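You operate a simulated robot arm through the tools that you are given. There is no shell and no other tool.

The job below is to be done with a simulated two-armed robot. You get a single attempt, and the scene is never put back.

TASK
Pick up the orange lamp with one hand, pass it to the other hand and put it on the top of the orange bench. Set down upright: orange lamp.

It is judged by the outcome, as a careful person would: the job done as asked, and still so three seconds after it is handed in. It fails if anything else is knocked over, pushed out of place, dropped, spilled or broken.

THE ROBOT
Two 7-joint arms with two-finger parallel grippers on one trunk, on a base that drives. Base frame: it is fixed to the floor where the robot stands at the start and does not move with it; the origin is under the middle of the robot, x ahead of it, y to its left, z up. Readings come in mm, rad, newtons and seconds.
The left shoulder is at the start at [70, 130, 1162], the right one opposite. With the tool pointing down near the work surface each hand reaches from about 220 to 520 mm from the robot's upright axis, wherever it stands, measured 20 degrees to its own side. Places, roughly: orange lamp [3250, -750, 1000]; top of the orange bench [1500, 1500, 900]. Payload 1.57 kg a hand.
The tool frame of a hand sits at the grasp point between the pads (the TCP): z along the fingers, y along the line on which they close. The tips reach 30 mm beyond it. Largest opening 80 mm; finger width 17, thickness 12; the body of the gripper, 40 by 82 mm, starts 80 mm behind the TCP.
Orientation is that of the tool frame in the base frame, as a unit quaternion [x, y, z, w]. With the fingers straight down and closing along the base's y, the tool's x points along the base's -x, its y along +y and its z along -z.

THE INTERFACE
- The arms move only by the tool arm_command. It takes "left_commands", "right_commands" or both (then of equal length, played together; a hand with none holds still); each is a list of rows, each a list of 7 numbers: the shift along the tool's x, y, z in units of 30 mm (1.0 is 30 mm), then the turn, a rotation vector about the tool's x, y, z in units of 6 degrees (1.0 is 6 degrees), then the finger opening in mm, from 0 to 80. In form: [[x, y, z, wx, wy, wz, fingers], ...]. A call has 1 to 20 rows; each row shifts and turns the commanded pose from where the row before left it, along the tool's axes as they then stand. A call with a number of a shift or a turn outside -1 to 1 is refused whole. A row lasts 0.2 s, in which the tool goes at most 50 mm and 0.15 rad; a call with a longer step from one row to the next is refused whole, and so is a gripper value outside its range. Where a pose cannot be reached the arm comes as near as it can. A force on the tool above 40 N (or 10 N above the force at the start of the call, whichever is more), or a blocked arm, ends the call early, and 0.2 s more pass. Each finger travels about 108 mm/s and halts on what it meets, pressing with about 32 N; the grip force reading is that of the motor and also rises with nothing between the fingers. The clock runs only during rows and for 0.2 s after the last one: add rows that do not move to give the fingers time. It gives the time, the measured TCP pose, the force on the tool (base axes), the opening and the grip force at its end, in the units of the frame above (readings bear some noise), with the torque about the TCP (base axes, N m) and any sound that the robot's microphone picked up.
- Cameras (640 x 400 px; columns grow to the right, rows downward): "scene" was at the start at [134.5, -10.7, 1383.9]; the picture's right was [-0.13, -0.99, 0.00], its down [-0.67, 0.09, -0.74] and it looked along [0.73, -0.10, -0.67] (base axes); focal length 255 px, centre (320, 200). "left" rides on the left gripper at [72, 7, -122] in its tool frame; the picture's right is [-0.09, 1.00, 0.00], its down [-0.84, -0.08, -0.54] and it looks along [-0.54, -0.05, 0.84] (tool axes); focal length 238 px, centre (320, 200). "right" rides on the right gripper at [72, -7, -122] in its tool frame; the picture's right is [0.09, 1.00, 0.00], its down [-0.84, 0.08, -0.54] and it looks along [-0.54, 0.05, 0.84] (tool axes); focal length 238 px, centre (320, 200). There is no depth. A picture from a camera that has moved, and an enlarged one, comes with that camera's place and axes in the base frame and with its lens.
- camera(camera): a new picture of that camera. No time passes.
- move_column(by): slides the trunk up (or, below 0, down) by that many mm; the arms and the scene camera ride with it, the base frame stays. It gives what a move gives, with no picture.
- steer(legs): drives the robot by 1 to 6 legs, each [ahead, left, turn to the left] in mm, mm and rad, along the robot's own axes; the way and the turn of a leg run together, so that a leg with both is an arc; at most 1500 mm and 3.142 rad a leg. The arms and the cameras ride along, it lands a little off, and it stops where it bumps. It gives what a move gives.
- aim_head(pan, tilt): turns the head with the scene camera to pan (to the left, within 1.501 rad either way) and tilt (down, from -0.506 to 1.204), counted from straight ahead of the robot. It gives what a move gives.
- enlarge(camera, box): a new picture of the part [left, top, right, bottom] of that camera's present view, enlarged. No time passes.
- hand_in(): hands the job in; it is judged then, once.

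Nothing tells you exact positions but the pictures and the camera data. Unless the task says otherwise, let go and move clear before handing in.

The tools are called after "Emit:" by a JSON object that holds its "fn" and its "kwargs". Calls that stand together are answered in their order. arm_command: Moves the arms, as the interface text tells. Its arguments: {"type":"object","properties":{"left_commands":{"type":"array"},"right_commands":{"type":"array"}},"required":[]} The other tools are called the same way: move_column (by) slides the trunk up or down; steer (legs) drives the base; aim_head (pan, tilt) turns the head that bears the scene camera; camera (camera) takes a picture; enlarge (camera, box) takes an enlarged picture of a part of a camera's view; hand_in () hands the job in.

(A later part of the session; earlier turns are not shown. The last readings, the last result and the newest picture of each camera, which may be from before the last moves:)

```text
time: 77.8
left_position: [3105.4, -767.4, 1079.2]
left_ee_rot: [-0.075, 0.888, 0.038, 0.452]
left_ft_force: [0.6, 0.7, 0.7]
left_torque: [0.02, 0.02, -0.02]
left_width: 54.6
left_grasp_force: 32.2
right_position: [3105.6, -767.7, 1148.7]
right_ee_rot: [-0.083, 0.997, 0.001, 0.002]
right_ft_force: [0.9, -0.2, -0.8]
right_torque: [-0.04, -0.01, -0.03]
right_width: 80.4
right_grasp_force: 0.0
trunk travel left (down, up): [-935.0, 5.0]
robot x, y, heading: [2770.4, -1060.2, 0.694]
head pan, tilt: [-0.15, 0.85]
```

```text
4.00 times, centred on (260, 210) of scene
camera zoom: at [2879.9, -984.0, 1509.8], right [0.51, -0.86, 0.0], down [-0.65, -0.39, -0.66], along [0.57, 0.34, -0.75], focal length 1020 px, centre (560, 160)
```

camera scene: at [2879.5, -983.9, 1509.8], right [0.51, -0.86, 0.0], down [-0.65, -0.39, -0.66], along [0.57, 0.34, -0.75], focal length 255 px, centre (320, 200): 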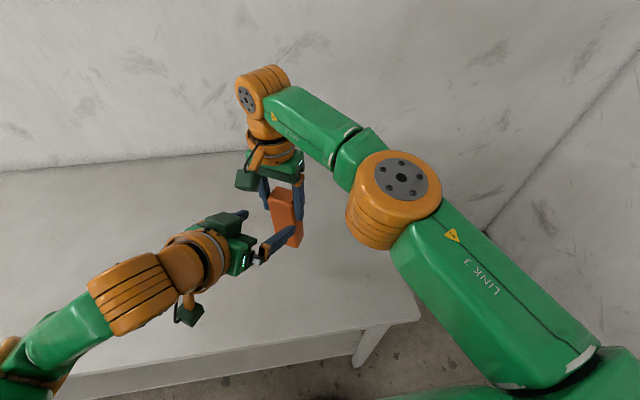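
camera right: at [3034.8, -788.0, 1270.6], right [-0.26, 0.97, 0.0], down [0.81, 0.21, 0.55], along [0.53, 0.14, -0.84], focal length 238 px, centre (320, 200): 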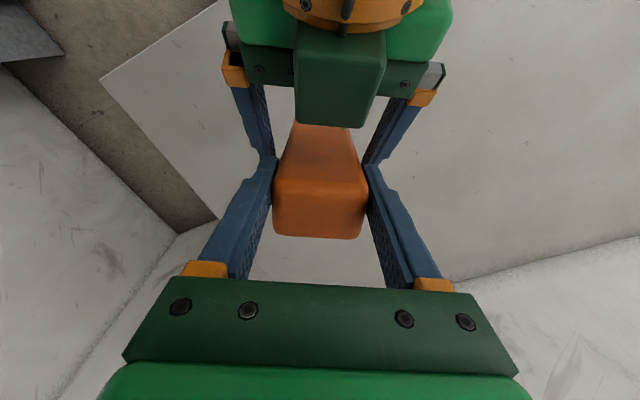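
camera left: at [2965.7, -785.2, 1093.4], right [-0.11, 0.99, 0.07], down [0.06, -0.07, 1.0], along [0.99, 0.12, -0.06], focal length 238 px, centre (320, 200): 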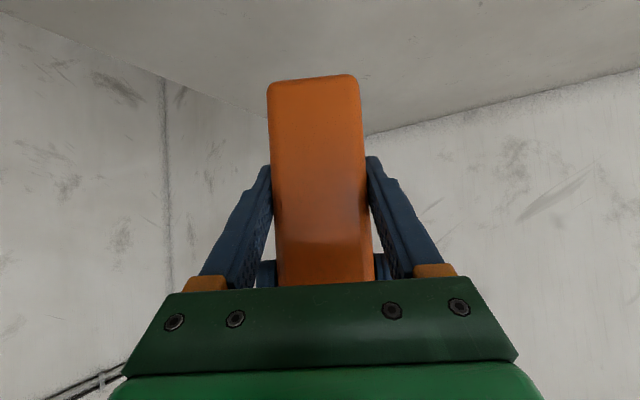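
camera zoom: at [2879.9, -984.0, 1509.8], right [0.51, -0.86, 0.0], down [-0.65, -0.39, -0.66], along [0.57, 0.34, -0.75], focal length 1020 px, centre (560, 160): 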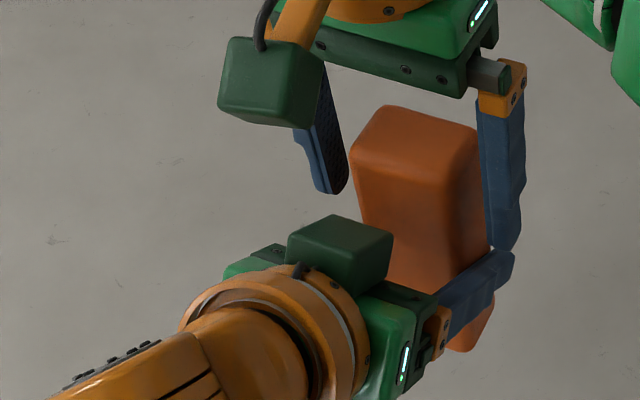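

The left hand alone holds the lamp. As the right arm has little upward reach left there, I lower the left hand with the lamp out from between the right fingers instead, in small steps.

Emit:
{"fn": "arm_command", "kwargs": {"left_commands": [[0.405, 0, 0.293, 0, 0, 0, 30], [0.405, 0, 0.293, 0, 0, 0, 30], [0, 0, 0, 0, 0, 0, 30]]}}

Emit:
{"fn": "enlarge", "kwargs": {"camera": "scene", "box": [220, 160, 300, 260]}}

```text
time: 78.6
left_position: [3106.7, -768.5, 1064.9]
left_ee_rot: [-0.074, 0.888, 0.037, 0.452]
left_ft_force: [0.4, -0.2, 0.4]
left_torque: [-0.01, -0.02, -0.02]
left_width: 54.6
left_grasp_force: 31.9
left hand out of reach, approached as far as the arm can: row 2
right_position: [3107.1, -767.9, 1148.6]
right_ee_rot: [-0.082, 0.997, 0.001, 0.002]
right_ft_force: [0.1, 0.1, -0.8]
right_torque: [0.02, 0.02, 0.01]
right_width: 80.3
right_grasp_force: 0.1
trunk travel left (down, up): [-935.0, 5.0]
robot x, y, heading: [2773.2, -1058.3, 0.691]
head pan, tilt: [-0.15, 0.85]
```

```text
4.00 times, centred on (260, 210) of scene
camera zoom: at [2879.8, -984.2, 1509.8], right [0.51, -0.86, 0.0], down [-0.65, -0.39, -0.66], along [0.57, 0.34, -0.75], focal length 1020 px, centre (560, 160)
```

zoom: 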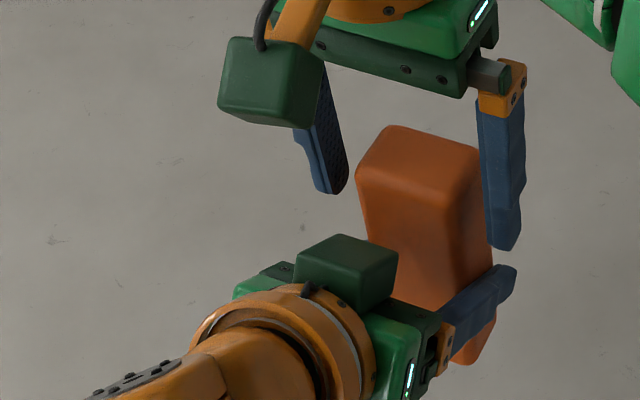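

Emit:
{"fn": "arm_command", "kwargs": {"right_commands": [[0, 0, -0.33, 0, 0, 0, 80], [0, 0, 0, 0, 0, 0, 80]]}}

```text
time: 79.2
left_position: [3106.9, -768.3, 1063.7]
left_ee_rot: [-0.074, 0.888, 0.037, 0.452]
left_ft_force: [0.1, -0.3, 0.4]
left_torque: [-0.01, 0.03, -0.01]
left_width: 54.5
left_grasp_force: 32.2
right_position: [3106.0, -769.6, 1157.9]
right_ee_rot: [-0.084, 0.996, 0.001, 0.001]
right_ft_force: [0.1, 0.1, -0.2]
right_torque: [0.0, -0.03, -0.03]
right_width: 80.0
right_grasp_force: 0.1
trunk travel left (down, up): [-935.0, 5.0]
robot x, y, heading: [2772.6, -1058.9, 0.693]
head pan, tilt: [-0.15, 0.85]
```

The right hand rose 10 mm cleanly. I continue upward in small steps.

Emit:
{"fn": "arm_command", "kwargs": {"right_commands": [[0, 0, -0.33, 0, 0, 0, 80], [0, 0, -0.33, 0, 0, 0, 80], [0, 0, 0, 0, 0, 0, 80]]}}

Emit:
{"fn": "enlarge", "kwargs": {"camera": "scene", "box": [220, 140, 300, 240]}}

```text
time: 80.0
left_position: [3107.4, -768.2, 1065.0]
left_ee_rot: [-0.074, 0.888, 0.037, 0.453]
left_ft_force: [-0.4, -0.1, 0.0]
left_torque: [-0.03, 0.02, 0.0]
left_width: 54.5
left_grasp_force: 31.8
right_position: [3104.8, -771.8, 1168.3]
right_ee_rot: [-0.083, 0.997, 0.0, 0.002]
right_ft_force: [-0.3, -0.4, -0.5]
right_torque: [0.02, 0.01, -0.01]
right_width: 80.0
right_grasp_force: 0.0
right hand out of reach, approached as far as the arm can: row 2
trunk travel left (down, up): [-935.0, 5.0]
robot x, y, heading: [2772.8, -1055.0, 0.691]
head pan, tilt: [-0.15, 0.85]
```

```text
4.00 times, centred on (260, 190) of scene
camera zoom: at [2880.0, -983.9, 1509.7], right [0.51, -0.86, 0.0], down [-0.65, -0.39, -0.66], along [0.57, 0.34, -0.75], focal length 1020 px, centre (560, 240)
```

zoom: 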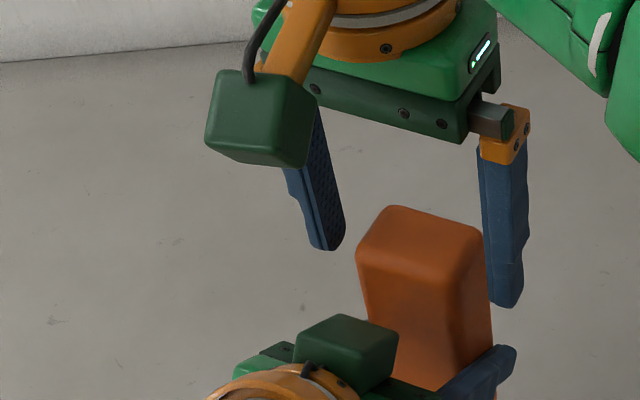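

The right hand reached its height limit there; going slightly back toward the robot (along the free plane between the fingers) gives more height. I continue up and back in small steps.

Emit:
{"fn": "arm_command", "kwargs": {"right_commands": [[0.3, 0, -0.2, 0, 0, 0, 80], [0.3, 0, -0.3, 0, 0, 0, 80], [0, 0, 0, 0, 0, 0, 80]]}}

Emit:
{"fn": "enlarge", "kwargs": {"camera": "scene", "box": [220, 140, 300, 240]}}

```text
time: 80.8
left_position: [3106.0, -767.2, 1066.5]
left_ee_rot: [-0.074, 0.889, 0.037, 0.451]
left_ft_force: [0.1, 0.1, 0.6]
left_torque: [0.03, 0.03, 0.01]
left_width: 54.7
left_grasp_force: 32.0
right_position: [3086.5, -774.9, 1183.3]
right_ee_rot: [-0.083, 0.997, 0.001, 0.002]
right_ft_force: [0.6, 0.9, 0.9]
right_torque: [-0.01, 0.0, 0.0]
right_width: 79.6
right_grasp_force: 0.1
trunk travel left (down, up): [-935.0, 5.0]
robot x, y, heading: [2772.6, -1057.9, 0.694]
head pan, tilt: [-0.15, 0.85]
```

```text
4.00 times, centred on (260, 190) of scene
camera zoom: at [2879.8, -983.9, 1509.8], right [0.51, -0.86, 0.0], down [-0.65, -0.39, -0.66], along [0.57, 0.34, -0.75], focal length 1020 px, centre (560, 240)
```

zoom: 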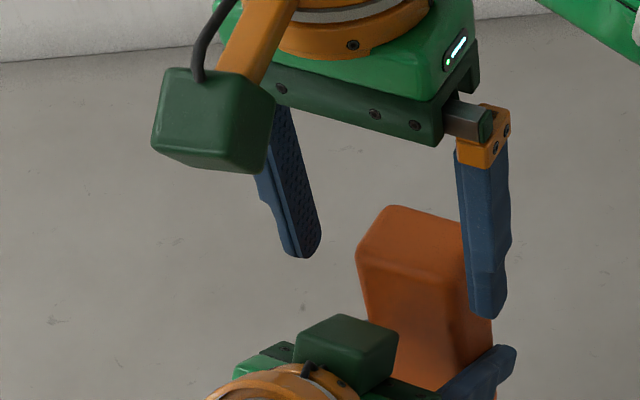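

Emit:
{"fn": "arm_command", "kwargs": {"right_commands": [[0.1, 0, -0.33, 0, 0, 0, 80], [0.2, 0, -0.33, 0, 0, 0, 80], [0.2, 0, -0.33, 0, 0, 0, 80], [0.2, 0, -0.33, 0, 0, 0, 80], [0, 0, 0, 0, 0, 0, 80]]}}

Emit:
{"fn": "camera", "kwargs": {"camera": "scene"}}

Emit:
{"fn": "camera", "kwargs": {"camera": "right"}}

```text
time: 82.0
left_position: [3106.5, -767.4, 1065.7]
left_ee_rot: [-0.074, 0.889, 0.036, 0.451]
left_ft_force: [0.2, 0.0, -0.3]
left_torque: [0.0, 0.02, -0.03]
left_width: 54.7
left_grasp_force: 31.6
right_position: [3067.1, -776.7, 1222.8]
right_ee_rot: [-0.083, 0.997, 0.002, 0.001]
right_ft_force: [0.2, 0.0, 1.1]
right_torque: [-0.01, -0.01, -0.01]
right_width: 79.7
right_grasp_force: 0.0
trunk travel left (down, up): [-935.0, 5.0]
robot x, y, heading: [2774.5, -1059.6, 0.689]
head pan, tilt: [-0.15, 0.85]
```

```text
taken
camera scene: at [2879.9, -984.1, 1509.8], right [0.51, -0.86, 0.0], down [-0.65, -0.39, -0.66], along [0.57, 0.34, -0.75], focal length 255 px, centre (320, 200)
```

scene: 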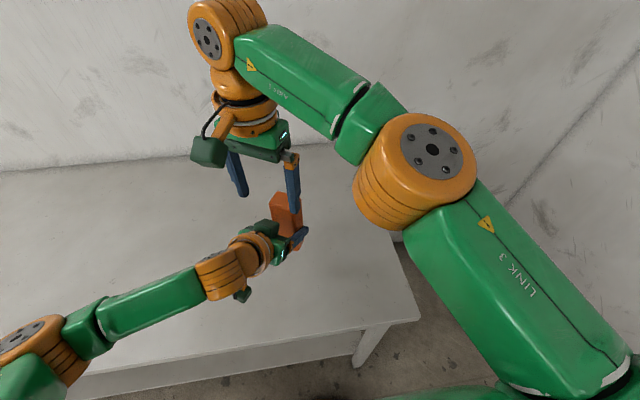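

```text
taken
camera right: at [2995.8, -796.7, 1345.1], right [-0.26, 0.97, 0.0], down [0.81, 0.21, 0.54], along [0.53, 0.14, -0.84], focal length 238 px, centre (320, 200)
```

right: 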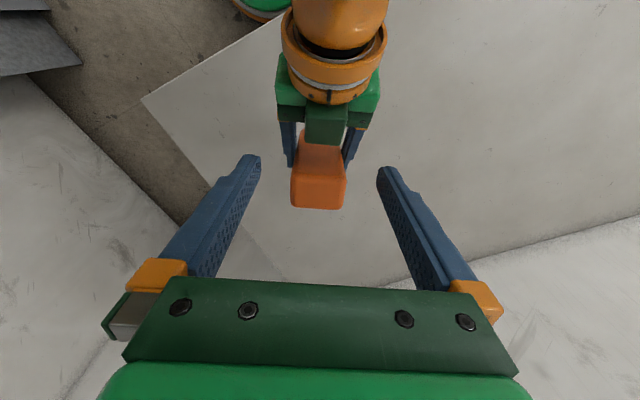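

The right fingers are clear above the lamp. I move the right hand away to the robot's right.

Emit:
{"fn": "arm_command", "kwargs": {"right_commands": [[-0.5, -0.86, 0, 0, 0, 0, 80], [-0.5, -0.86, 0, 0, 0, 0, 80], [-0.5, -0.86, 0, 0, 0, 0, 80], [-0.5, -0.86, 0, 0, 0, 0, 80], [-0.5, -0.86, 0, 0, 0, 0, 80], [-0.5, -0.86, 0, 0, 0, 0, 80], [-0.3, -0.5, -0.5, 0, 0, -1, 80], [0, 0, 0, 0, 0, -1, 80], [0, 0, 0, 0, 0, -1, 80], [0, 0, 0, 0, 0, -1, 80], [0, 0, 0, 0, 0, -1, 80]]}}

Emit:
{"fn": "camera", "kwargs": {"camera": "scene"}}

Emit:
{"fn": "camera", "kwargs": {"camera": "left"}}

```text
time: 84.4
left_position: [3106.5, -768.1, 1064.8]
left_ee_rot: [-0.074, 0.888, 0.037, 0.452]
left_ft_force: [0.9, 0.4, 0.3]
left_torque: [0.0, 0.06, 0.0]
left_width: 55.1
left_grasp_force: 32.0
right_position: [3191.3, -929.4, 1238.2]
right_ee_rot: [-0.339, 0.941, 0.0, 0.002]
right_ft_force: [-0.9, -0.4, -0.4]
right_torque: [0.03, -0.03, 0.03]
right_width: 79.9
right_grasp_force: 0.1
trunk travel left (down, up): [-935.0, 5.0]
robot x, y, heading: [2772.5, -1055.7, 0.69]
head pan, tilt: [-0.15, 0.85]
```

```text
taken
camera scene: at [2879.8, -984.1, 1509.8], right [0.51, -0.86, 0.0], down [-0.65, -0.39, -0.66], along [0.57, 0.34, -0.75], focal length 255 px, centre (320, 200)
```

scene: 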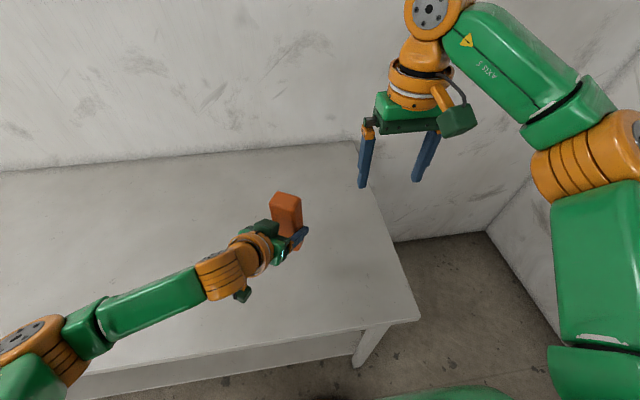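

```text
taken
camera left: at [2966.4, -785.1, 1079.3], right [-0.11, 0.99, 0.07], down [0.07, -0.07, 1.0], along [0.99, 0.12, -0.06], focal length 238 px, centre (320, 200)
```

left: 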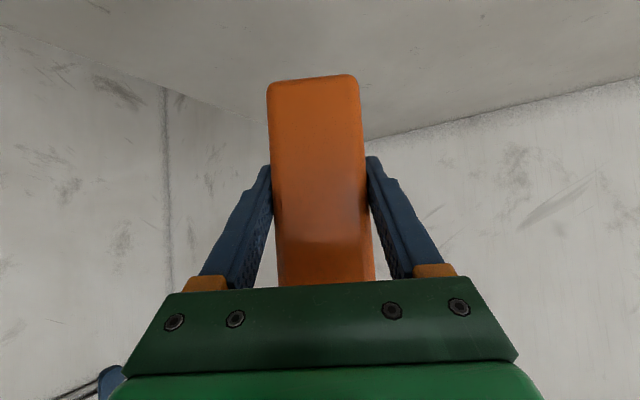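

The handover is done: the left hand holds the lamp, upright, and the right hand is clear. I back away from the grey bench and check the lamp.

Emit:
{"fn": "steer", "kwargs": {"legs": [[-450, 0, 0]]}}

Emit:
{"fn": "camera", "kwargs": {"camera": "scene"}}

```text
time: 87.1
left_position: [2762.2, -1047.0, 1063.5]
left_ee_rot: [-0.08, 0.888, 0.039, 0.451]
left_ft_force: [1.3, 0.7, 0.1]
left_torque: [-0.01, 0.03, 0.02]
left_width: 54.6
left_grasp_force: 31.9
right_position: [2849.7, -1207.5, 1237.3]
right_ee_rot: [-0.344, 0.939, 0.001, 0.0]
right_ft_force: [0.9, -0.1, 0.2]
right_torque: [-0.01, 0.03, -0.01]
right_width: 80.3
right_grasp_force: 0.0
trunk travel left (down, up): [-935.0, 5.0]
robot x, y, heading: [2426.4, -1340.5, 0.7]
head pan, tilt: [-0.15, 0.85]
```

```text
taken
camera scene: at [2539.1, -1266.1, 1509.5], right [0.52, -0.85, 0.0], down [-0.64, -0.39, -0.66], along [0.56, 0.34, -0.75], focal length 255 px, centre (320, 200)
```

scene: 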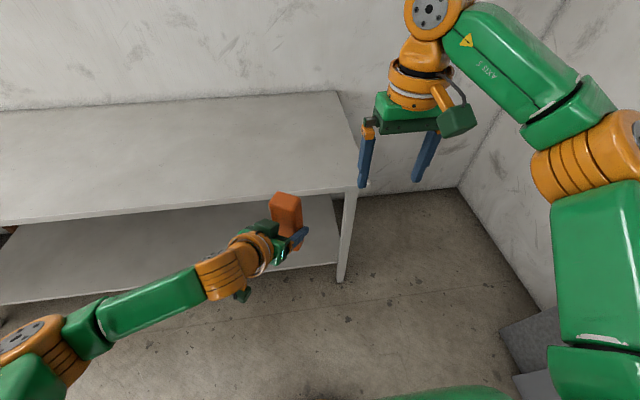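

The lamp stays firm. I slide left along the aisle toward the right end of the orange bench.

Emit:
{"fn": "steer", "kwargs": {"legs": [[0, 900, 0], [0, 800, 0]]}}

Emit:
{"fn": "aim_head", "kwargs": {"pan": 0.2, "tilt": 0.6}}

Emit:
{"fn": "camera", "kwargs": {"camera": "scene"}}

```text
time: 95.6
left_position: [1681.3, 228.7, 1065.7]
left_ee_rot: [-0.075, 0.888, 0.038, 0.451]
left_ft_force: [-0.6, 0.4, -0.8]
left_torque: [0.03, -0.01, -0.03]
left_width: 54.6
left_grasp_force: 32.3
right_position: [1765.5, 68.8, 1237.5]
right_ee_rot: [-0.339, 0.941, 0.001, 0.001]
right_ft_force: [-0.1, -0.7, 0.0]
right_torque: [0.0, 0.0, 0.02]
right_width: 80.2
right_grasp_force: 0.0
trunk travel left (down, up): [-935.0, 5.0]
robot x, y, heading: [1346.0, -60.7, 0.691]
head pan, tilt: [-0.15, 0.85]
```

```text
time: 96.5
left_position: [1679.6, 229.6, 1066.2]
left_ee_rot: [-0.075, 0.888, 0.037, 0.452]
left_ft_force: [-1.1, 0.5, -0.7]
left_torque: [0.0, 0.01, 0.03]
left_width: 54.8
left_grasp_force: 32.2
right_position: [1765.5, 69.6, 1239.0]
right_ee_rot: [-0.338, 0.941, 0.0, 0.001]
right_ft_force: [-0.5, -0.2, 0.9]
right_torque: [0.0, 0.01, 0.02]
right_width: 80.0
right_grasp_force: 0.1
trunk travel left (down, up): [-935.0, 5.0]
robot x, y, heading: [1346.0, -58.9, 0.686]
head pan, tilt: [0.201, 0.6]
```

```text
taken
camera scene: at [1441.5, 41.7, 1530.6], right [0.78, -0.63, 0.0], down [-0.36, -0.44, -0.82], along [0.52, 0.64, -0.57], focal length 255 px, centre (320, 200)
```

scene: 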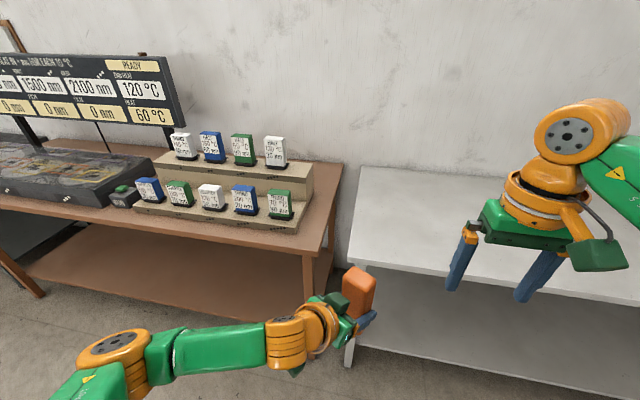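

I can see the orange bench's right end with the rack, and a free strip at the front and right. I enlarge that area.

Emit:
{"fn": "enlarge", "kwargs": {"camera": "scene", "box": [120, 120, 360, 270]}}

Emit:
{"fn": "enlarge", "kwargs": {"camera": "scene", "box": [240, 150, 370, 270]}}

```text
2.67 times, centred on (240, 195) of scene
camera zoom: at [1441.5, 41.7, 1530.6], right [0.78, -0.63, 0.0], down [-0.36, -0.44, -0.82], along [0.52, 0.64, -0.57], focal length 680 px, centre (533, 213)
```

zoom: 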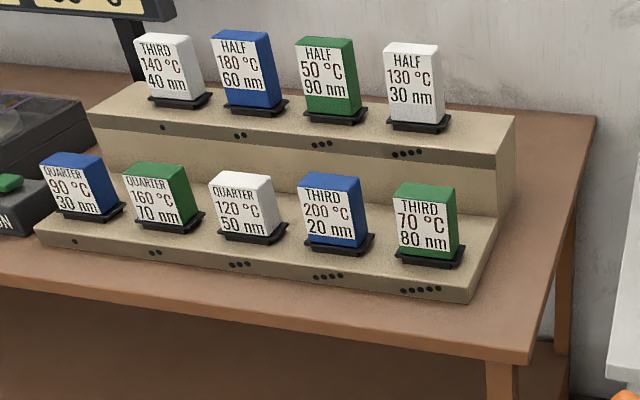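

```text
3.33 times, centred on (305, 210) of scene
camera zoom: at [1441.5, 41.7, 1530.6], right [0.78, -0.63, 0.0], down [-0.36, -0.44, -0.82], along [0.52, 0.64, -0.57], focal length 850 px, centre (370, 167)
```

zoom: 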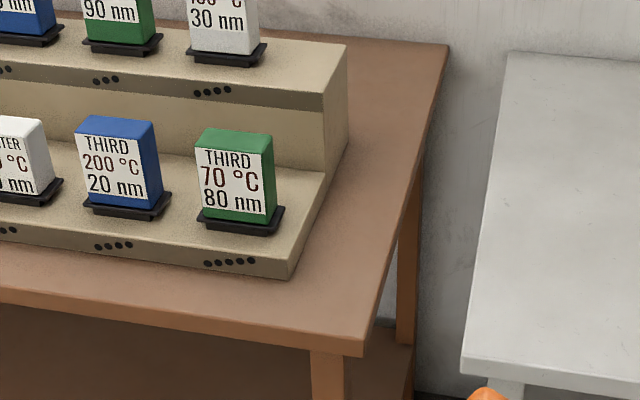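

The free corner at the right end of the orange bench is about 100 mm wide beside the rack and about 75 mm deep before it, so the lamp fits there. I turn the robot left by 0.53 rad so that the left fingers point square at the bench, and move partway in.

Emit:
{"fn": "steer", "kwargs": {"legs": [[0, 0, 0.53], [216, -163, 0]]}}

Emit:
{"fn": "aim_head", "kwargs": {"pan": 0.0, "tilt": 0.75}}

Emit:
{"fn": "camera", "kwargs": {"camera": "scene"}}

Emit:
{"fn": "camera", "kwargs": {"camera": "left"}}

```text
time: 99.8
left_position: [1716.5, 500.6, 1066.1]
left_ee_rot: [-0.3, 0.839, 0.153, 0.428]
left_ft_force: [0.4, -0.5, 0.9]
left_torque: [-0.03, 0.02, 0.0]
left_width: 54.8
left_grasp_force: 32.4
right_position: [1870.5, 403.5, 1238.6]
right_ee_rot: [-0.569, 0.823, 0.001, 0.003]
right_ft_force: [-0.4, 0.6, 0.4]
right_torque: [-0.01, -0.01, 0.02]
right_width: 80.0
right_grasp_force: 0.0
trunk travel left (down, up): [-935.0, 5.0]
robot x, y, heading: [1573.8, 83.3, 1.208]
head pan, tilt: [0.201, 0.6]
```

```text
time: 100.6
left_position: [1719.9, 502.4, 1065.1]
left_ee_rot: [-0.3, 0.839, 0.152, 0.427]
left_ft_force: [-0.1, 0.1, -0.4]
left_torque: [0.0, 0.03, 0.03]
left_width: 54.7
left_grasp_force: 32.2
right_position: [1872.8, 405.0, 1238.1]
right_ee_rot: [-0.568, 0.823, 0.001, 0.001]
right_ft_force: [0.1, -1.0, 0.0]
right_torque: [0.02, -0.02, -0.02]
right_width: 80.0
right_grasp_force: 0.0
trunk travel left (down, up): [-935.0, 5.0]
robot x, y, heading: [1574.1, 86.7, 1.211]
head pan, tilt: [0.0, 0.75]
```

```text
taken
camera scene: at [1621.3, 210.6, 1517.9], right [0.94, -0.35, 0.0], down [-0.24, -0.64, -0.73], along [0.26, 0.68, -0.68], focal length 255 px, centre (320, 200)
```

scene: 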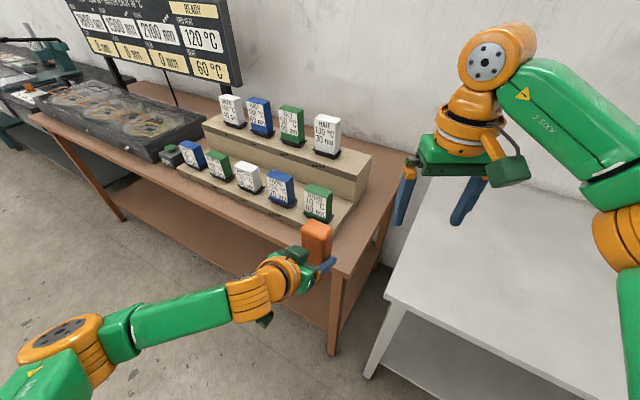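

```text
taken
camera left: at [1605.9, 417.8, 1079.3], right [-0.59, 0.8, 0.07], down [0.09, -0.02, 1.0], along [0.8, 0.59, -0.06], focal length 238 px, centre (320, 200)
```

left: 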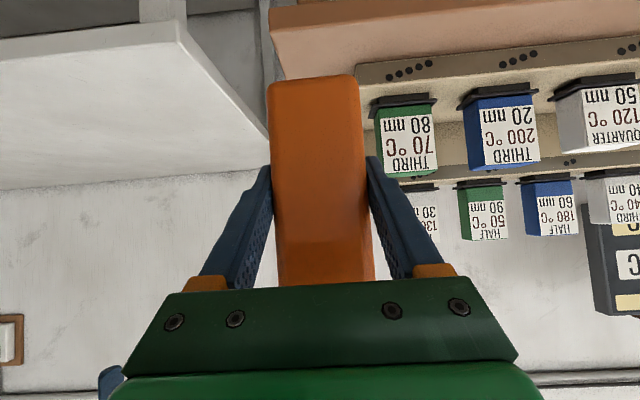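

I now see the lamp in front of the bench's right corner, the rack behind it. I enlarge to measure the corner.

Emit:
{"fn": "enlarge", "kwargs": {"camera": "scene", "box": [250, 140, 410, 290]}}

Emit:
{"fn": "enlarge", "kwargs": {"camera": "left", "box": [240, 0, 480, 150]}}

```text
2.67 times, centred on (330, 215) of scene
camera zoom: at [1621.3, 210.6, 1517.9], right [0.94, -0.35, 0.0], down [-0.24, -0.64, -0.73], along [0.26, 0.68, -0.68], focal length 680 px, centre (293, 160)
```

zoom: 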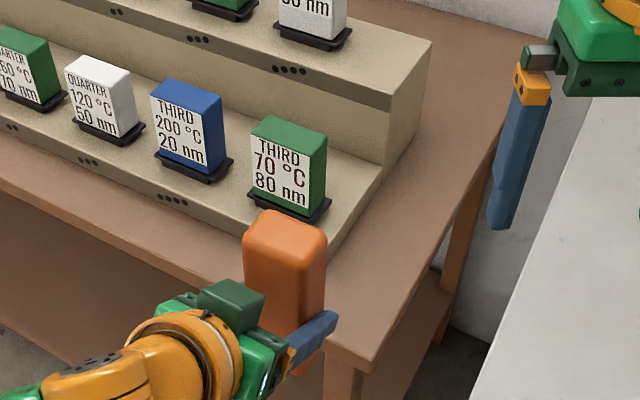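

```text
2.67 times, centred on (360, 75) of left
camera zoom: at [1605.9, 417.8, 1079.3], right [-0.59, 0.8, 0.07], down [0.09, -0.02, 1.0], along [0.8, 0.59, -0.06], focal length 636 px, centre (213, 533)
```

zoom: 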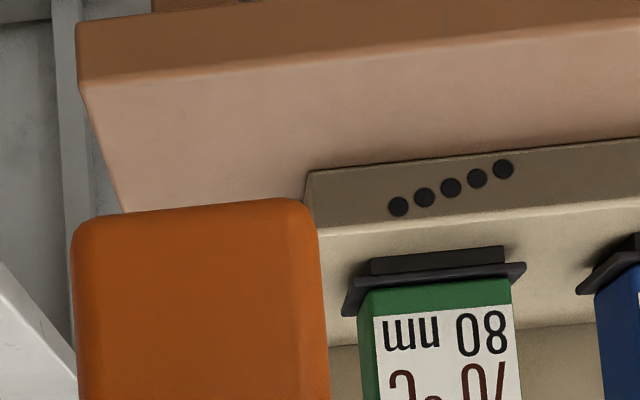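

The corner of the orange bench triangulates to [1826, 531] at z 880; the rack starts 73 mm behind the front edge and 96 mm from the right end. I drive so that the lamp hovers over its spot, about 45 mm in from the front edge and 50 mm from the right end.

Emit:
{"fn": "steer", "kwargs": {"legs": [[128, -68, 0]]}}

Emit:
{"fn": "camera", "kwargs": {"camera": "scene"}}

Emit:
{"fn": "camera", "kwargs": {"camera": "left"}}

Emit:
{"fn": "enlarge", "kwargs": {"camera": "scene", "box": [250, 140, 410, 290]}}

```text
time: 101.9
left_position: [1827.0, 593.8, 1066.7]
left_ee_rot: [-0.3, 0.838, 0.153, 0.429]
left_ft_force: [-0.7, -0.6, 0.5]
left_torque: [-0.02, 0.01, -0.01]
left_width: 55.0
left_grasp_force: 32.0
right_position: [1980.0, 497.0, 1239.5]
right_ee_rot: [-0.57, 0.822, 0.002, 0.003]
right_ft_force: [-0.4, 0.2, 0.1]
right_torque: [0.05, -0.02, -0.01]
right_width: 79.9
right_grasp_force: 0.0
trunk travel left (down, up): [-935.0, 5.0]
robot x, y, heading: [1683.0, 176.1, 1.206]
head pan, tilt: [0.0, 0.75]
```

```text
taken
camera scene: at [1727.3, 301.3, 1518.2], right [0.94, -0.35, 0.0], down [-0.24, -0.64, -0.73], along [0.26, 0.69, -0.68], focal length 255 px, centre (320, 200)
```

scene: 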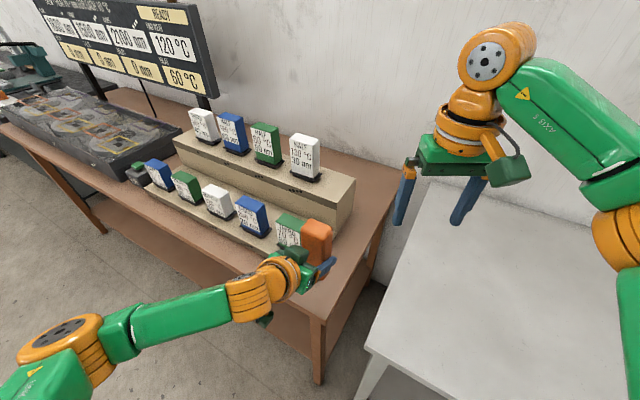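

```text
taken
camera left: at [1712.9, 509.4, 1080.1], right [-0.59, 0.8, 0.07], down [0.09, -0.03, 1.0], along [0.8, 0.59, -0.06], focal length 238 px, centre (320, 200)
```

left: 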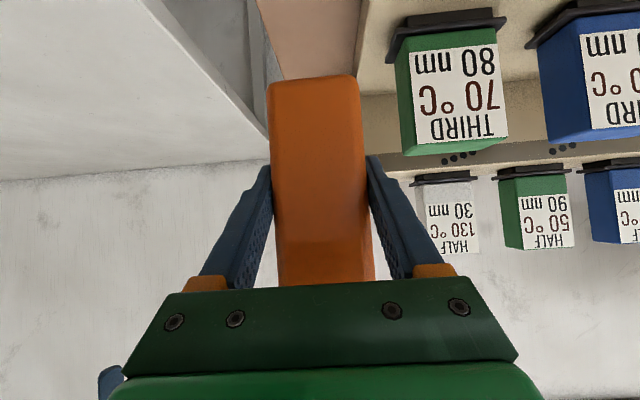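

```text
2.67 times, centred on (330, 215) of scene
camera zoom: at [1727.3, 301.3, 1518.2], right [0.94, -0.35, 0.0], down [-0.24, -0.64, -0.73], along [0.26, 0.69, -0.68], focal length 680 px, centre (293, 160)
```

zoom: 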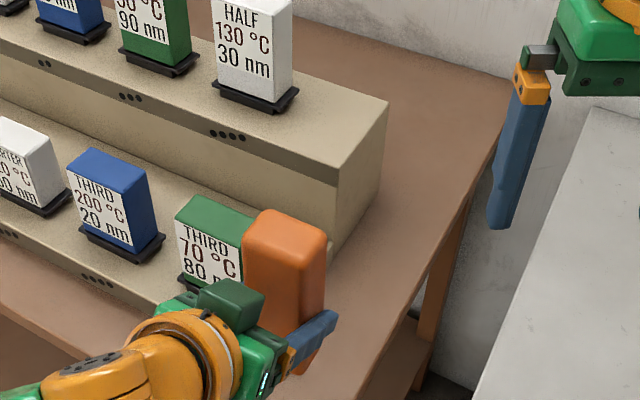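

The lamp hovers near its spot. I enlarge around the bench corner to check the margins before lowering.

Emit:
{"fn": "enlarge", "kwargs": {"camera": "scene", "box": [270, 230, 400, 340]}}

Emit:
{"fn": "enlarge", "kwargs": {"camera": "left", "box": [220, 0, 420, 130]}}

```text
3.64 times, centred on (335, 285) of scene
camera zoom: at [1727.3, 301.3, 1518.2], right [0.94, -0.35, 0.0], down [-0.24, -0.64, -0.73], along [0.26, 0.69, -0.68], focal length 928 px, centre (266, -109)
```

zoom: 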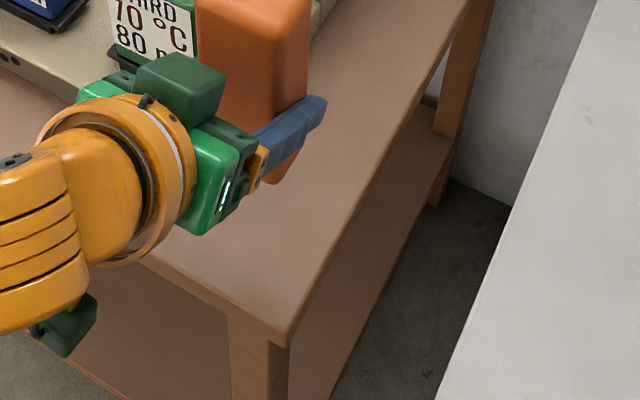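

```text
3.08 times, centred on (320, 65) of left
camera zoom: at [1712.9, 509.4, 1080.1], right [-0.59, 0.8, 0.07], down [0.09, -0.03, 1.0], along [0.8, 0.59, -0.06], focal length 733 px, centre (320, 615)
```

zoom: 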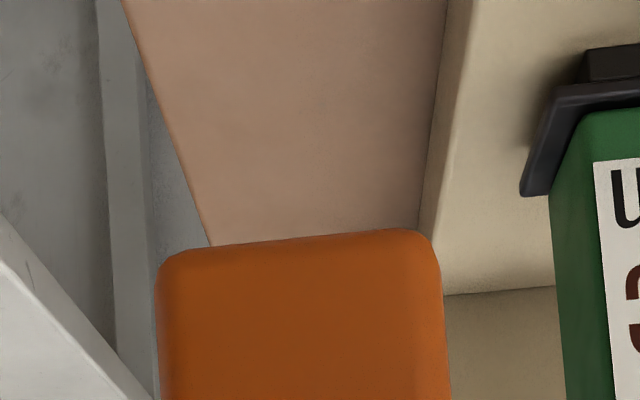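

The lamp is 35–41 mm in from the front edge and about 47 mm from the right end, rack 95 mm from the right end. I nudge it 6 mm further in with the arm.

Emit:
{"fn": "arm_command", "kwargs": {"left_commands": [[-0.118, 0, 0.163, 0, 0, 0, 30], [0, 0, 0, 0, 0, 0, 30]]}}

```text
time: 102.5
left_position: [1832.8, 598.3, 1066.1]
left_ee_rot: [-0.301, 0.839, 0.153, 0.427]
left_ft_force: [0.0, 1.0, -0.1]
left_torque: [-0.03, 0.03, -0.02]
left_width: 54.6
left_grasp_force: 32.1
right_position: [1980.7, 498.1, 1238.4]
right_ee_rot: [-0.57, 0.822, 0.002, 0.002]
right_ft_force: [-0.5, 0.4, -0.3]
right_torque: [0.01, 0.02, -0.01]
right_width: 79.8
right_grasp_force: 0.2
trunk travel left (down, up): [-935.0, 5.0]
robot x, y, heading: [1681.8, 181.0, 1.209]
head pan, tilt: [0.0, 0.75]
```

The lamp's bottom is at about z 1007 and the bench at 880. I lower it with the trunk, first by 90 mm, and check.

Emit:
{"fn": "move_column", "kwargs": {"by": -90}}

Emit:
{"fn": "camera", "kwargs": {"camera": "left"}}

Emit:
{"fn": "camera", "kwargs": {"camera": "scene"}}

Emit:
{"fn": "enlarge", "kwargs": {"camera": "scene", "box": [250, 170, 400, 320]}}

```text
time: 103.8
left_position: [1833.1, 599.5, 975.1]
left_ee_rot: [-0.301, 0.839, 0.152, 0.426]
left_ft_force: [0.1, -0.4, 0.1]
left_torque: [0.0, 0.0, 0.01]
left_width: 54.8
left_grasp_force: 32.1
right_position: [1982.0, 498.4, 1148.1]
right_ee_rot: [-0.57, 0.822, 0.001, 0.001]
right_ft_force: [0.4, 0.0, -0.1]
right_torque: [-0.02, 0.02, 0.01]
right_width: 79.9
right_grasp_force: 0.1
trunk travel left (down, up): [-845.0, 95.0]
robot x, y, heading: [1681.1, 179.4, 1.209]
head pan, tilt: [0.0, 0.75]
```

```text
taken
camera left: at [1720.4, 515.3, 989.1], right [-0.59, 0.8, 0.07], down [0.09, -0.02, 1.0], along [0.8, 0.59, -0.06], focal length 238 px, centre (320, 200)
```

left: 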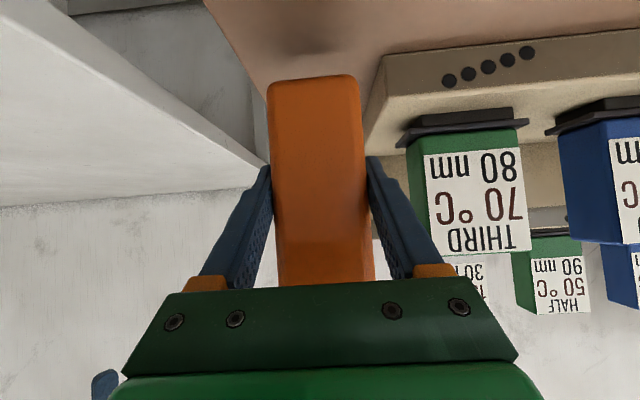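

```text
taken
camera scene: at [1731.0, 304.5, 1427.8], right [0.94, -0.35, 0.0], down [-0.24, -0.64, -0.73], along [0.26, 0.68, -0.68], focal length 255 px, centre (320, 200)
```

scene: 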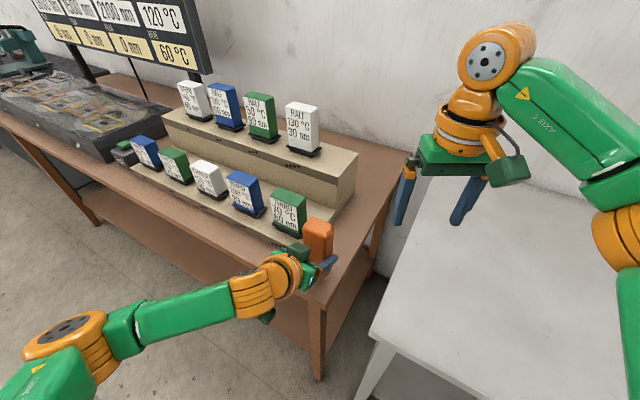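

```text
2.67 times, centred on (325, 245) of scene
camera zoom: at [1731.0, 304.5, 1427.8], right [0.94, -0.35, 0.0], down [-0.24, -0.64, -0.73], along [0.26, 0.68, -0.68], focal length 680 px, centre (307, 80)
```

zoom: 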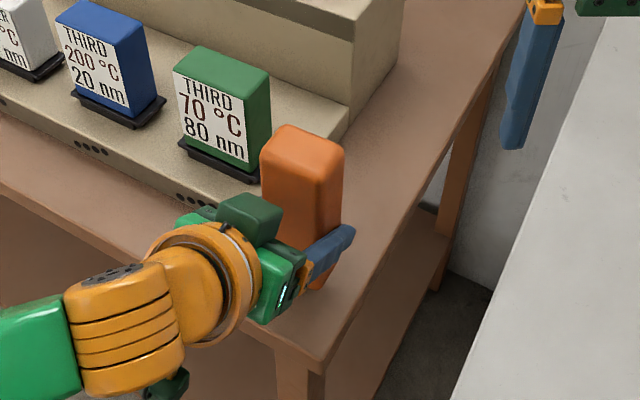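

The lamp has clear margins on all sides. About 36 mm should remain; I lower 24 mm more and look.

Emit:
{"fn": "move_column", "kwargs": {"by": -24}}

Emit:
{"fn": "camera", "kwargs": {"camera": "left"}}

Emit:
{"fn": "enlarge", "kwargs": {"camera": "scene", "box": [280, 190, 380, 310]}}

```text
time: 104.5
left_position: [1833.0, 600.1, 950.2]
left_ee_rot: [-0.301, 0.839, 0.153, 0.427]
left_ft_force: [-0.1, -0.7, -0.8]
left_torque: [-0.01, 0.02, 0.01]
left_width: 54.6
left_grasp_force: 31.5
right_position: [1983.2, 499.8, 1123.9]
right_ee_rot: [-0.57, 0.822, 0.001, 0.002]
right_ft_force: [0.4, 0.0, -0.1]
right_torque: [0.0, 0.05, -0.01]
right_width: 80.0
right_grasp_force: 0.1
trunk travel left (down, up): [-821.0, 119.0]
robot x, y, heading: [1683.2, 178.3, 1.209]
head pan, tilt: [0.0, 0.75]
```

```text
taken
camera left: at [1720.4, 515.4, 965.0], right [-0.59, 0.8, 0.07], down [0.09, -0.02, 1.0], along [0.8, 0.59, -0.06], focal length 238 px, centre (320, 200)
```

left: 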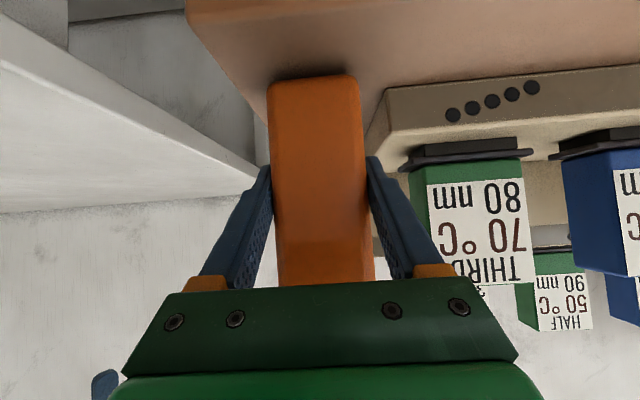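

```text
3.33 times, centred on (330, 250) of scene
camera zoom: at [1731.2, 304.7, 1403.7], right [0.94, -0.35, 0.0], down [-0.24, -0.64, -0.73], along [0.26, 0.68, -0.68], focal length 850 px, centre (287, 33)
```

zoom: 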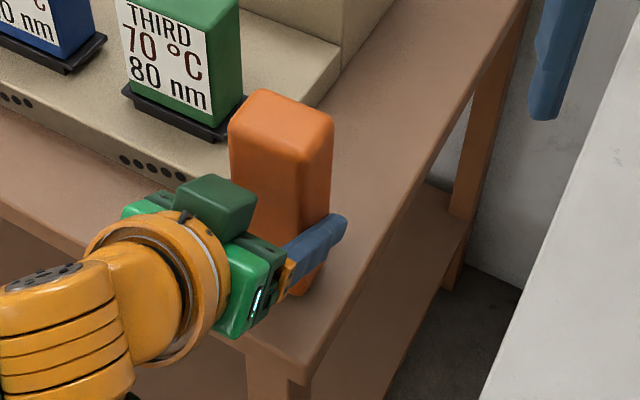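

Emit:
{"fn": "enlarge", "kwargs": {"camera": "left", "box": [170, 0, 410, 150]}}

```text
2.67 times, centred on (290, 75) of left
camera zoom: at [1720.4, 515.4, 965.0], right [-0.59, 0.8, 0.07], down [0.09, -0.02, 1.0], along [0.8, 0.59, -0.06], focal length 636 px, centre (400, 533)
```

zoom: 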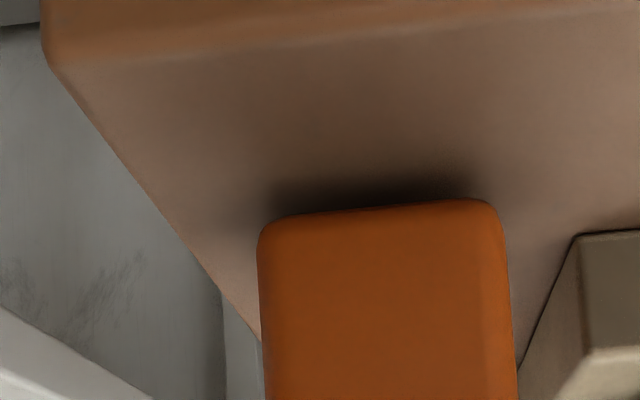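

The gap is now about 10 mm and the lamp sits 47 mm in from the front edge and 48 mm from the right end. I lower in small steps, watching the force.

Emit:
{"fn": "move_column", "kwargs": {"by": -5}}

Emit:
{"fn": "move_column", "kwargs": {"by": -3}}

```text
time: 105.0
left_position: [1833.6, 601.2, 945.2]
left_ee_rot: [-0.301, 0.839, 0.153, 0.427]
left_ft_force: [0.6, 0.1, -0.1]
left_torque: [-0.05, 0.05, 0.01]
left_width: 54.9
left_grasp_force: 31.6
right_position: [1981.9, 499.2, 1119.6]
right_ee_rot: [-0.569, 0.822, 0.001, 0.001]
right_ft_force: [-0.2, -0.1, -0.3]
right_torque: [-0.02, 0.01, -0.02]
right_width: 79.9
right_grasp_force: 0.1
trunk travel left (down, up): [-816.0, 124.0]
robot x, y, heading: [1684.5, 180.5, 1.211]
head pan, tilt: [0.0, 0.75]
```

```text
time: 105.5
left_position: [1833.2, 599.3, 946.7]
left_ee_rot: [-0.3, 0.838, 0.155, 0.429]
left_ft_force: [1.3, 4.8, 11.2]
left_torque: [0.38, -0.43, 0.11]
left_width: 54.9
left_grasp_force: 31.9
right_position: [1981.2, 498.7, 1117.6]
right_ee_rot: [-0.569, 0.822, 0.001, 0.003]
right_ft_force: [-0.2, -0.1, 0.4]
right_torque: [0.03, -0.04, 0.01]
right_width: 79.9
right_grasp_force: 0.1
trunk travel left (down, up): [-813.0, 127.0]
robot x, y, heading: [1681.4, 181.9, 1.212]
head pan, tilt: [0.0, 0.75]
```

Contact: 11 N upward, so the lamp stands on the bench. I look at it before letting go.

Emit:
{"fn": "camera", "kwargs": {"camera": "left"}}

Emit:
{"fn": "enlarge", "kwargs": {"camera": "scene", "box": [280, 190, 380, 310]}}

Emit:
{"fn": "enlarge", "kwargs": {"camera": "left", "box": [170, 0, 410, 150]}}

```text
taken
camera left: at [1720.1, 514.9, 958.7], right [-0.59, 0.8, 0.08], down [0.09, -0.03, 1.0], along [0.8, 0.59, -0.05], focal length 238 px, centre (320, 200)
```

left: 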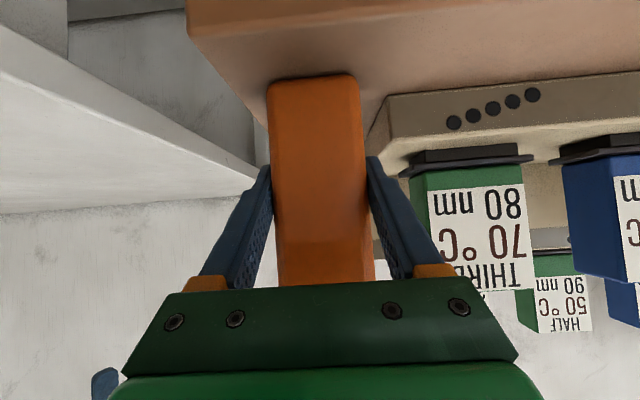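

```text
3.33 times, centred on (330, 250) of scene
camera zoom: at [1730.0, 302.9, 1396.2], right [0.94, -0.35, 0.0], down [-0.24, -0.64, -0.73], along [0.26, 0.68, -0.68], focal length 850 px, centre (287, 33)
```

zoom: 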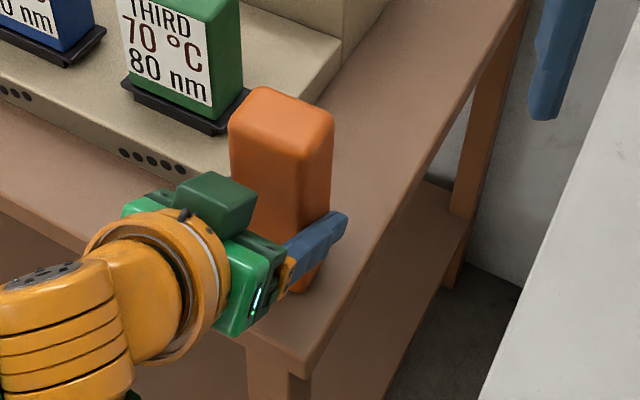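

```text
2.67 times, centred on (290, 75) of left
camera zoom: at [1720.1, 514.9, 958.7], right [-0.59, 0.8, 0.08], down [0.09, -0.03, 1.0], along [0.8, 0.59, -0.05], focal length 636 px, centre (400, 533)
```

zoom: 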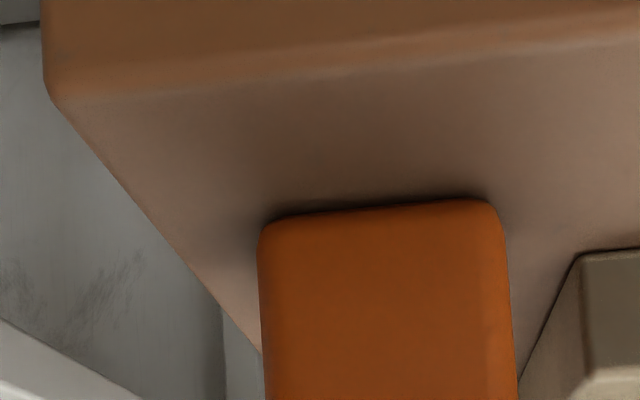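

The lamp stands flat with its bottom edge on the bench. I ease the pressure by 2 mm before opening.

Emit:
{"fn": "move_column", "kwargs": {"by": 2}}

```text
time: 106.0
left_position: [1833.3, 599.5, 944.8]
left_ee_rot: [-0.3, 0.839, 0.153, 0.427]
left_ft_force: [1.2, 4.0, 9.4]
left_torque: [0.45, -0.31, 0.06]
left_width: 54.6
left_grasp_force: 31.8
right_position: [1981.8, 499.0, 1119.7]
right_ee_rot: [-0.569, 0.823, 0.001, 0.002]
right_ft_force: [-0.3, 0.0, 0.1]
right_torque: [-0.02, 0.04, 0.01]
right_width: 80.0
right_grasp_force: 0.1
trunk travel left (down, up): [-815.0, 125.0]
robot x, y, heading: [1680.9, 176.6, 1.207]
head pan, tilt: [0.0, 0.75]
```

Emit:
{"fn": "move_column", "kwargs": {"by": 1}}

```text
time: 106.5
left_position: [1834.2, 598.9, 946.2]
left_ee_rot: [-0.301, 0.839, 0.153, 0.427]
left_ft_force: [0.9, 1.9, 4.6]
left_torque: [0.29, -0.08, -0.04]
left_width: 54.8
left_grasp_force: 31.8
right_position: [1982.3, 498.5, 1118.6]
right_ee_rot: [-0.568, 0.823, 0.001, 0.003]
right_ft_force: [-0.7, 0.7, -0.4]
right_torque: [-0.02, 0.01, 0.03]
right_width: 79.9
right_grasp_force: 0.1
trunk travel left (down, up): [-816.0, 124.0]
robot x, y, heading: [1679.6, 177.8, 1.205]
head pan, tilt: [0.0, 0.75]
```

Only light contact remains. I open the left hand just enough (66 mm) to free the lamp without touching the rack.

Emit:
{"fn": "arm_command", "kwargs": {"left_commands": [[0, 0, 0, 0, 0, 0, 57], [0, 0, 0, 0, 0, 0, 60], [0, 0, 0, 0, 0, 0, 66], [0, 0, 0, 0, 0, 0, 66], [0, 0, 0, 0, 0, 0, 66]]}}

Emit:
{"fn": "camera", "kwargs": {"camera": "left"}}

Emit:
{"fn": "enlarge", "kwargs": {"camera": "scene", "box": [280, 190, 380, 310]}}

```text
time: 107.8
left_position: [1833.7, 599.5, 946.4]
left_ee_rot: [-0.301, 0.839, 0.153, 0.426]
left_ft_force: [0.3, -0.5, -0.1]
left_torque: [0.02, 0.0, -0.01]
left_width: 65.8
left_grasp_force: 0.1
right_position: [1980.4, 498.5, 1119.3]
right_ee_rot: [-0.569, 0.822, 0.001, 0.002]
right_ft_force: [-0.4, 0.5, 0.0]
right_torque: [-0.02, 0.02, 0.01]
right_width: 80.1
right_grasp_force: 0.0
trunk travel left (down, up): [-816.0, 124.0]
robot x, y, heading: [1683.1, 183.8, 1.213]
head pan, tilt: [0.0, 0.75]
```

```text
taken
camera left: at [1720.3, 515.0, 960.3], right [-0.59, 0.8, 0.07], down [0.09, -0.02, 1.0], along [0.8, 0.59, -0.06], focal length 238 px, centre (320, 200)
```

left: 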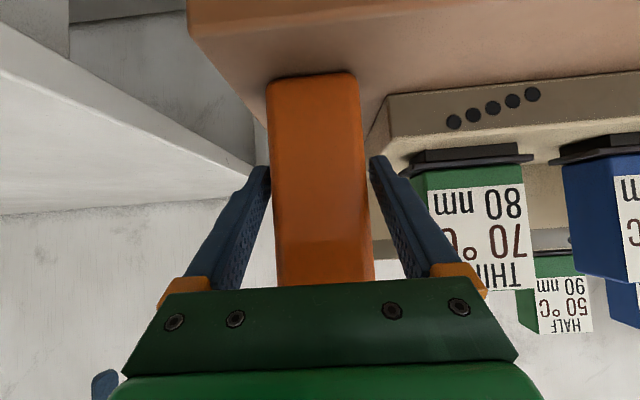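

```text
3.33 times, centred on (330, 250) of scene
camera zoom: at [1730.9, 304.0, 1398.8], right [0.94, -0.35, 0.0], down [-0.24, -0.64, -0.73], along [0.26, 0.68, -0.68], focal length 850 px, centre (287, 33)
```

zoom: 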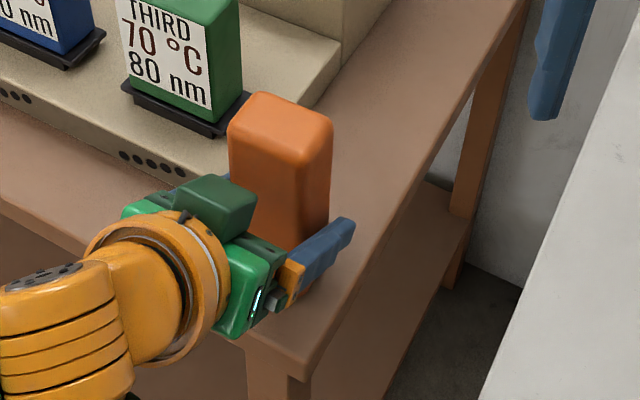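

The lamp stands on its own and no force remains. I draw the fingers back along their own direction, first a short test.

Emit:
{"fn": "arm_command", "kwargs": {"left_commands": [[0, 0, -0.3, 0, 0, 0, 66], [0, 0, -0.3, 0, 0, 0, 66], [0, 0, 0, 0, 0, 0, 66]]}}

Emit:
{"fn": "camera", "kwargs": {"camera": "left"}}

```text
time: 108.5
left_position: [1822.3, 590.0, 956.4]
left_ee_rot: [-0.302, 0.839, 0.154, 0.426]
left_ft_force: [0.5, 0.1, -0.1]
left_torque: [-0.01, -0.04, 0.03]
left_width: 65.9
left_grasp_force: 0.1
right_position: [1983.4, 498.0, 1118.9]
right_ee_rot: [-0.569, 0.822, 0.002, 0.003]
right_ft_force: [-0.9, 0.2, 0.1]
right_torque: [0.02, 0.02, -0.02]
right_width: 79.9
right_grasp_force: 0.1
trunk travel left (down, up): [-816.0, 124.0]
robot x, y, heading: [1679.5, 176.5, 1.211]
head pan, tilt: [0.0, 0.75]
```

```text
taken
camera left: at [1708.8, 505.7, 970.5], right [-0.59, 0.8, 0.07], down [0.09, -0.02, 1.0], along [0.8, 0.59, -0.06], focal length 238 px, centre (320, 200)
```

left: 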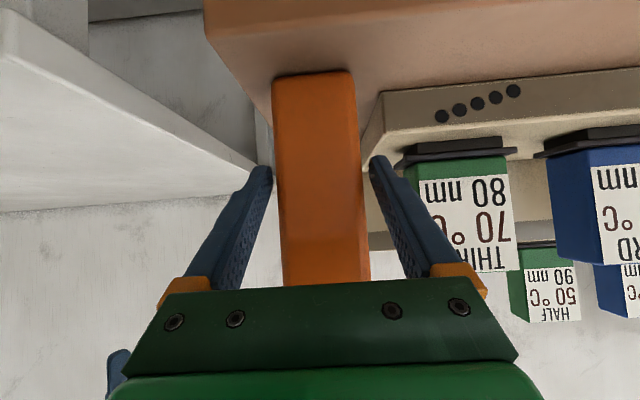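

Emit:
{"fn": "arm_command", "kwargs": {"left_commands": [[0, 0, -0.4, 0, 0, 0, 66], [0, 0, -0.4, 0, 0, 0, 66], [0, 0, -0.4, 0, 0, 0, 66], [0, 0, 0, 0, 0, 0, 66]]}}

Emit:
{"fn": "camera", "kwargs": {"camera": "left"}}

Emit:
{"fn": "enlarge", "kwargs": {"camera": "scene", "box": [280, 190, 380, 310]}}

```text
time: 109.5
left_position: [1798.7, 570.8, 977.1]
left_ee_rot: [-0.3, 0.839, 0.152, 0.427]
left_ft_force: [-0.1, 0.3, -0.8]
left_torque: [0.01, 0.03, 0.0]
left_width: 66.0
left_grasp_force: 0.0
right_position: [1982.7, 499.1, 1119.5]
right_ee_rot: [-0.57, 0.822, 0.001, 0.002]
right_ft_force: [0.5, -0.6, 0.0]
right_torque: [-0.01, 0.0, 0.01]
right_width: 79.9
right_grasp_force: 0.0
trunk travel left (down, up): [-816.0, 124.0]
robot x, y, heading: [1683.6, 177.4, 1.214]
head pan, tilt: [0.0, 0.75]
```

```text
taken
camera left: at [1685.8, 486.5, 992.2], right [-0.59, 0.8, 0.07], down [0.09, -0.02, 1.0], along [0.8, 0.59, -0.06], focal length 238 px, centre (320, 200)
```

left: 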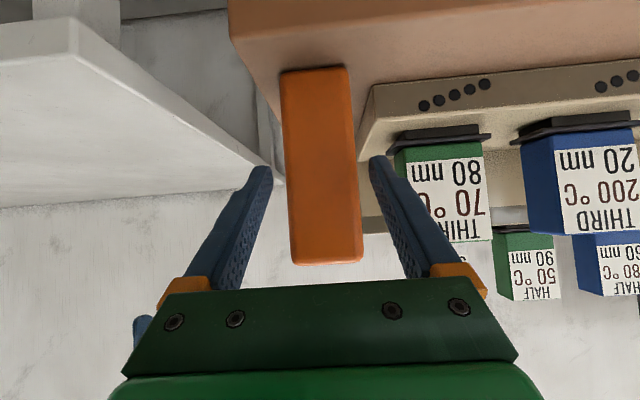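

```text
3.33 times, centred on (330, 250) of scene
camera zoom: at [1731.0, 304.0, 1398.8], right [0.94, -0.35, 0.0], down [-0.24, -0.64, -0.73], along [0.26, 0.68, -0.68], focal length 850 px, centre (287, 33)
```

zoom: 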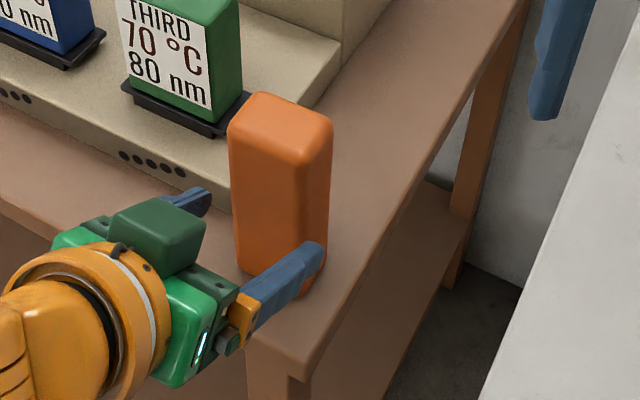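

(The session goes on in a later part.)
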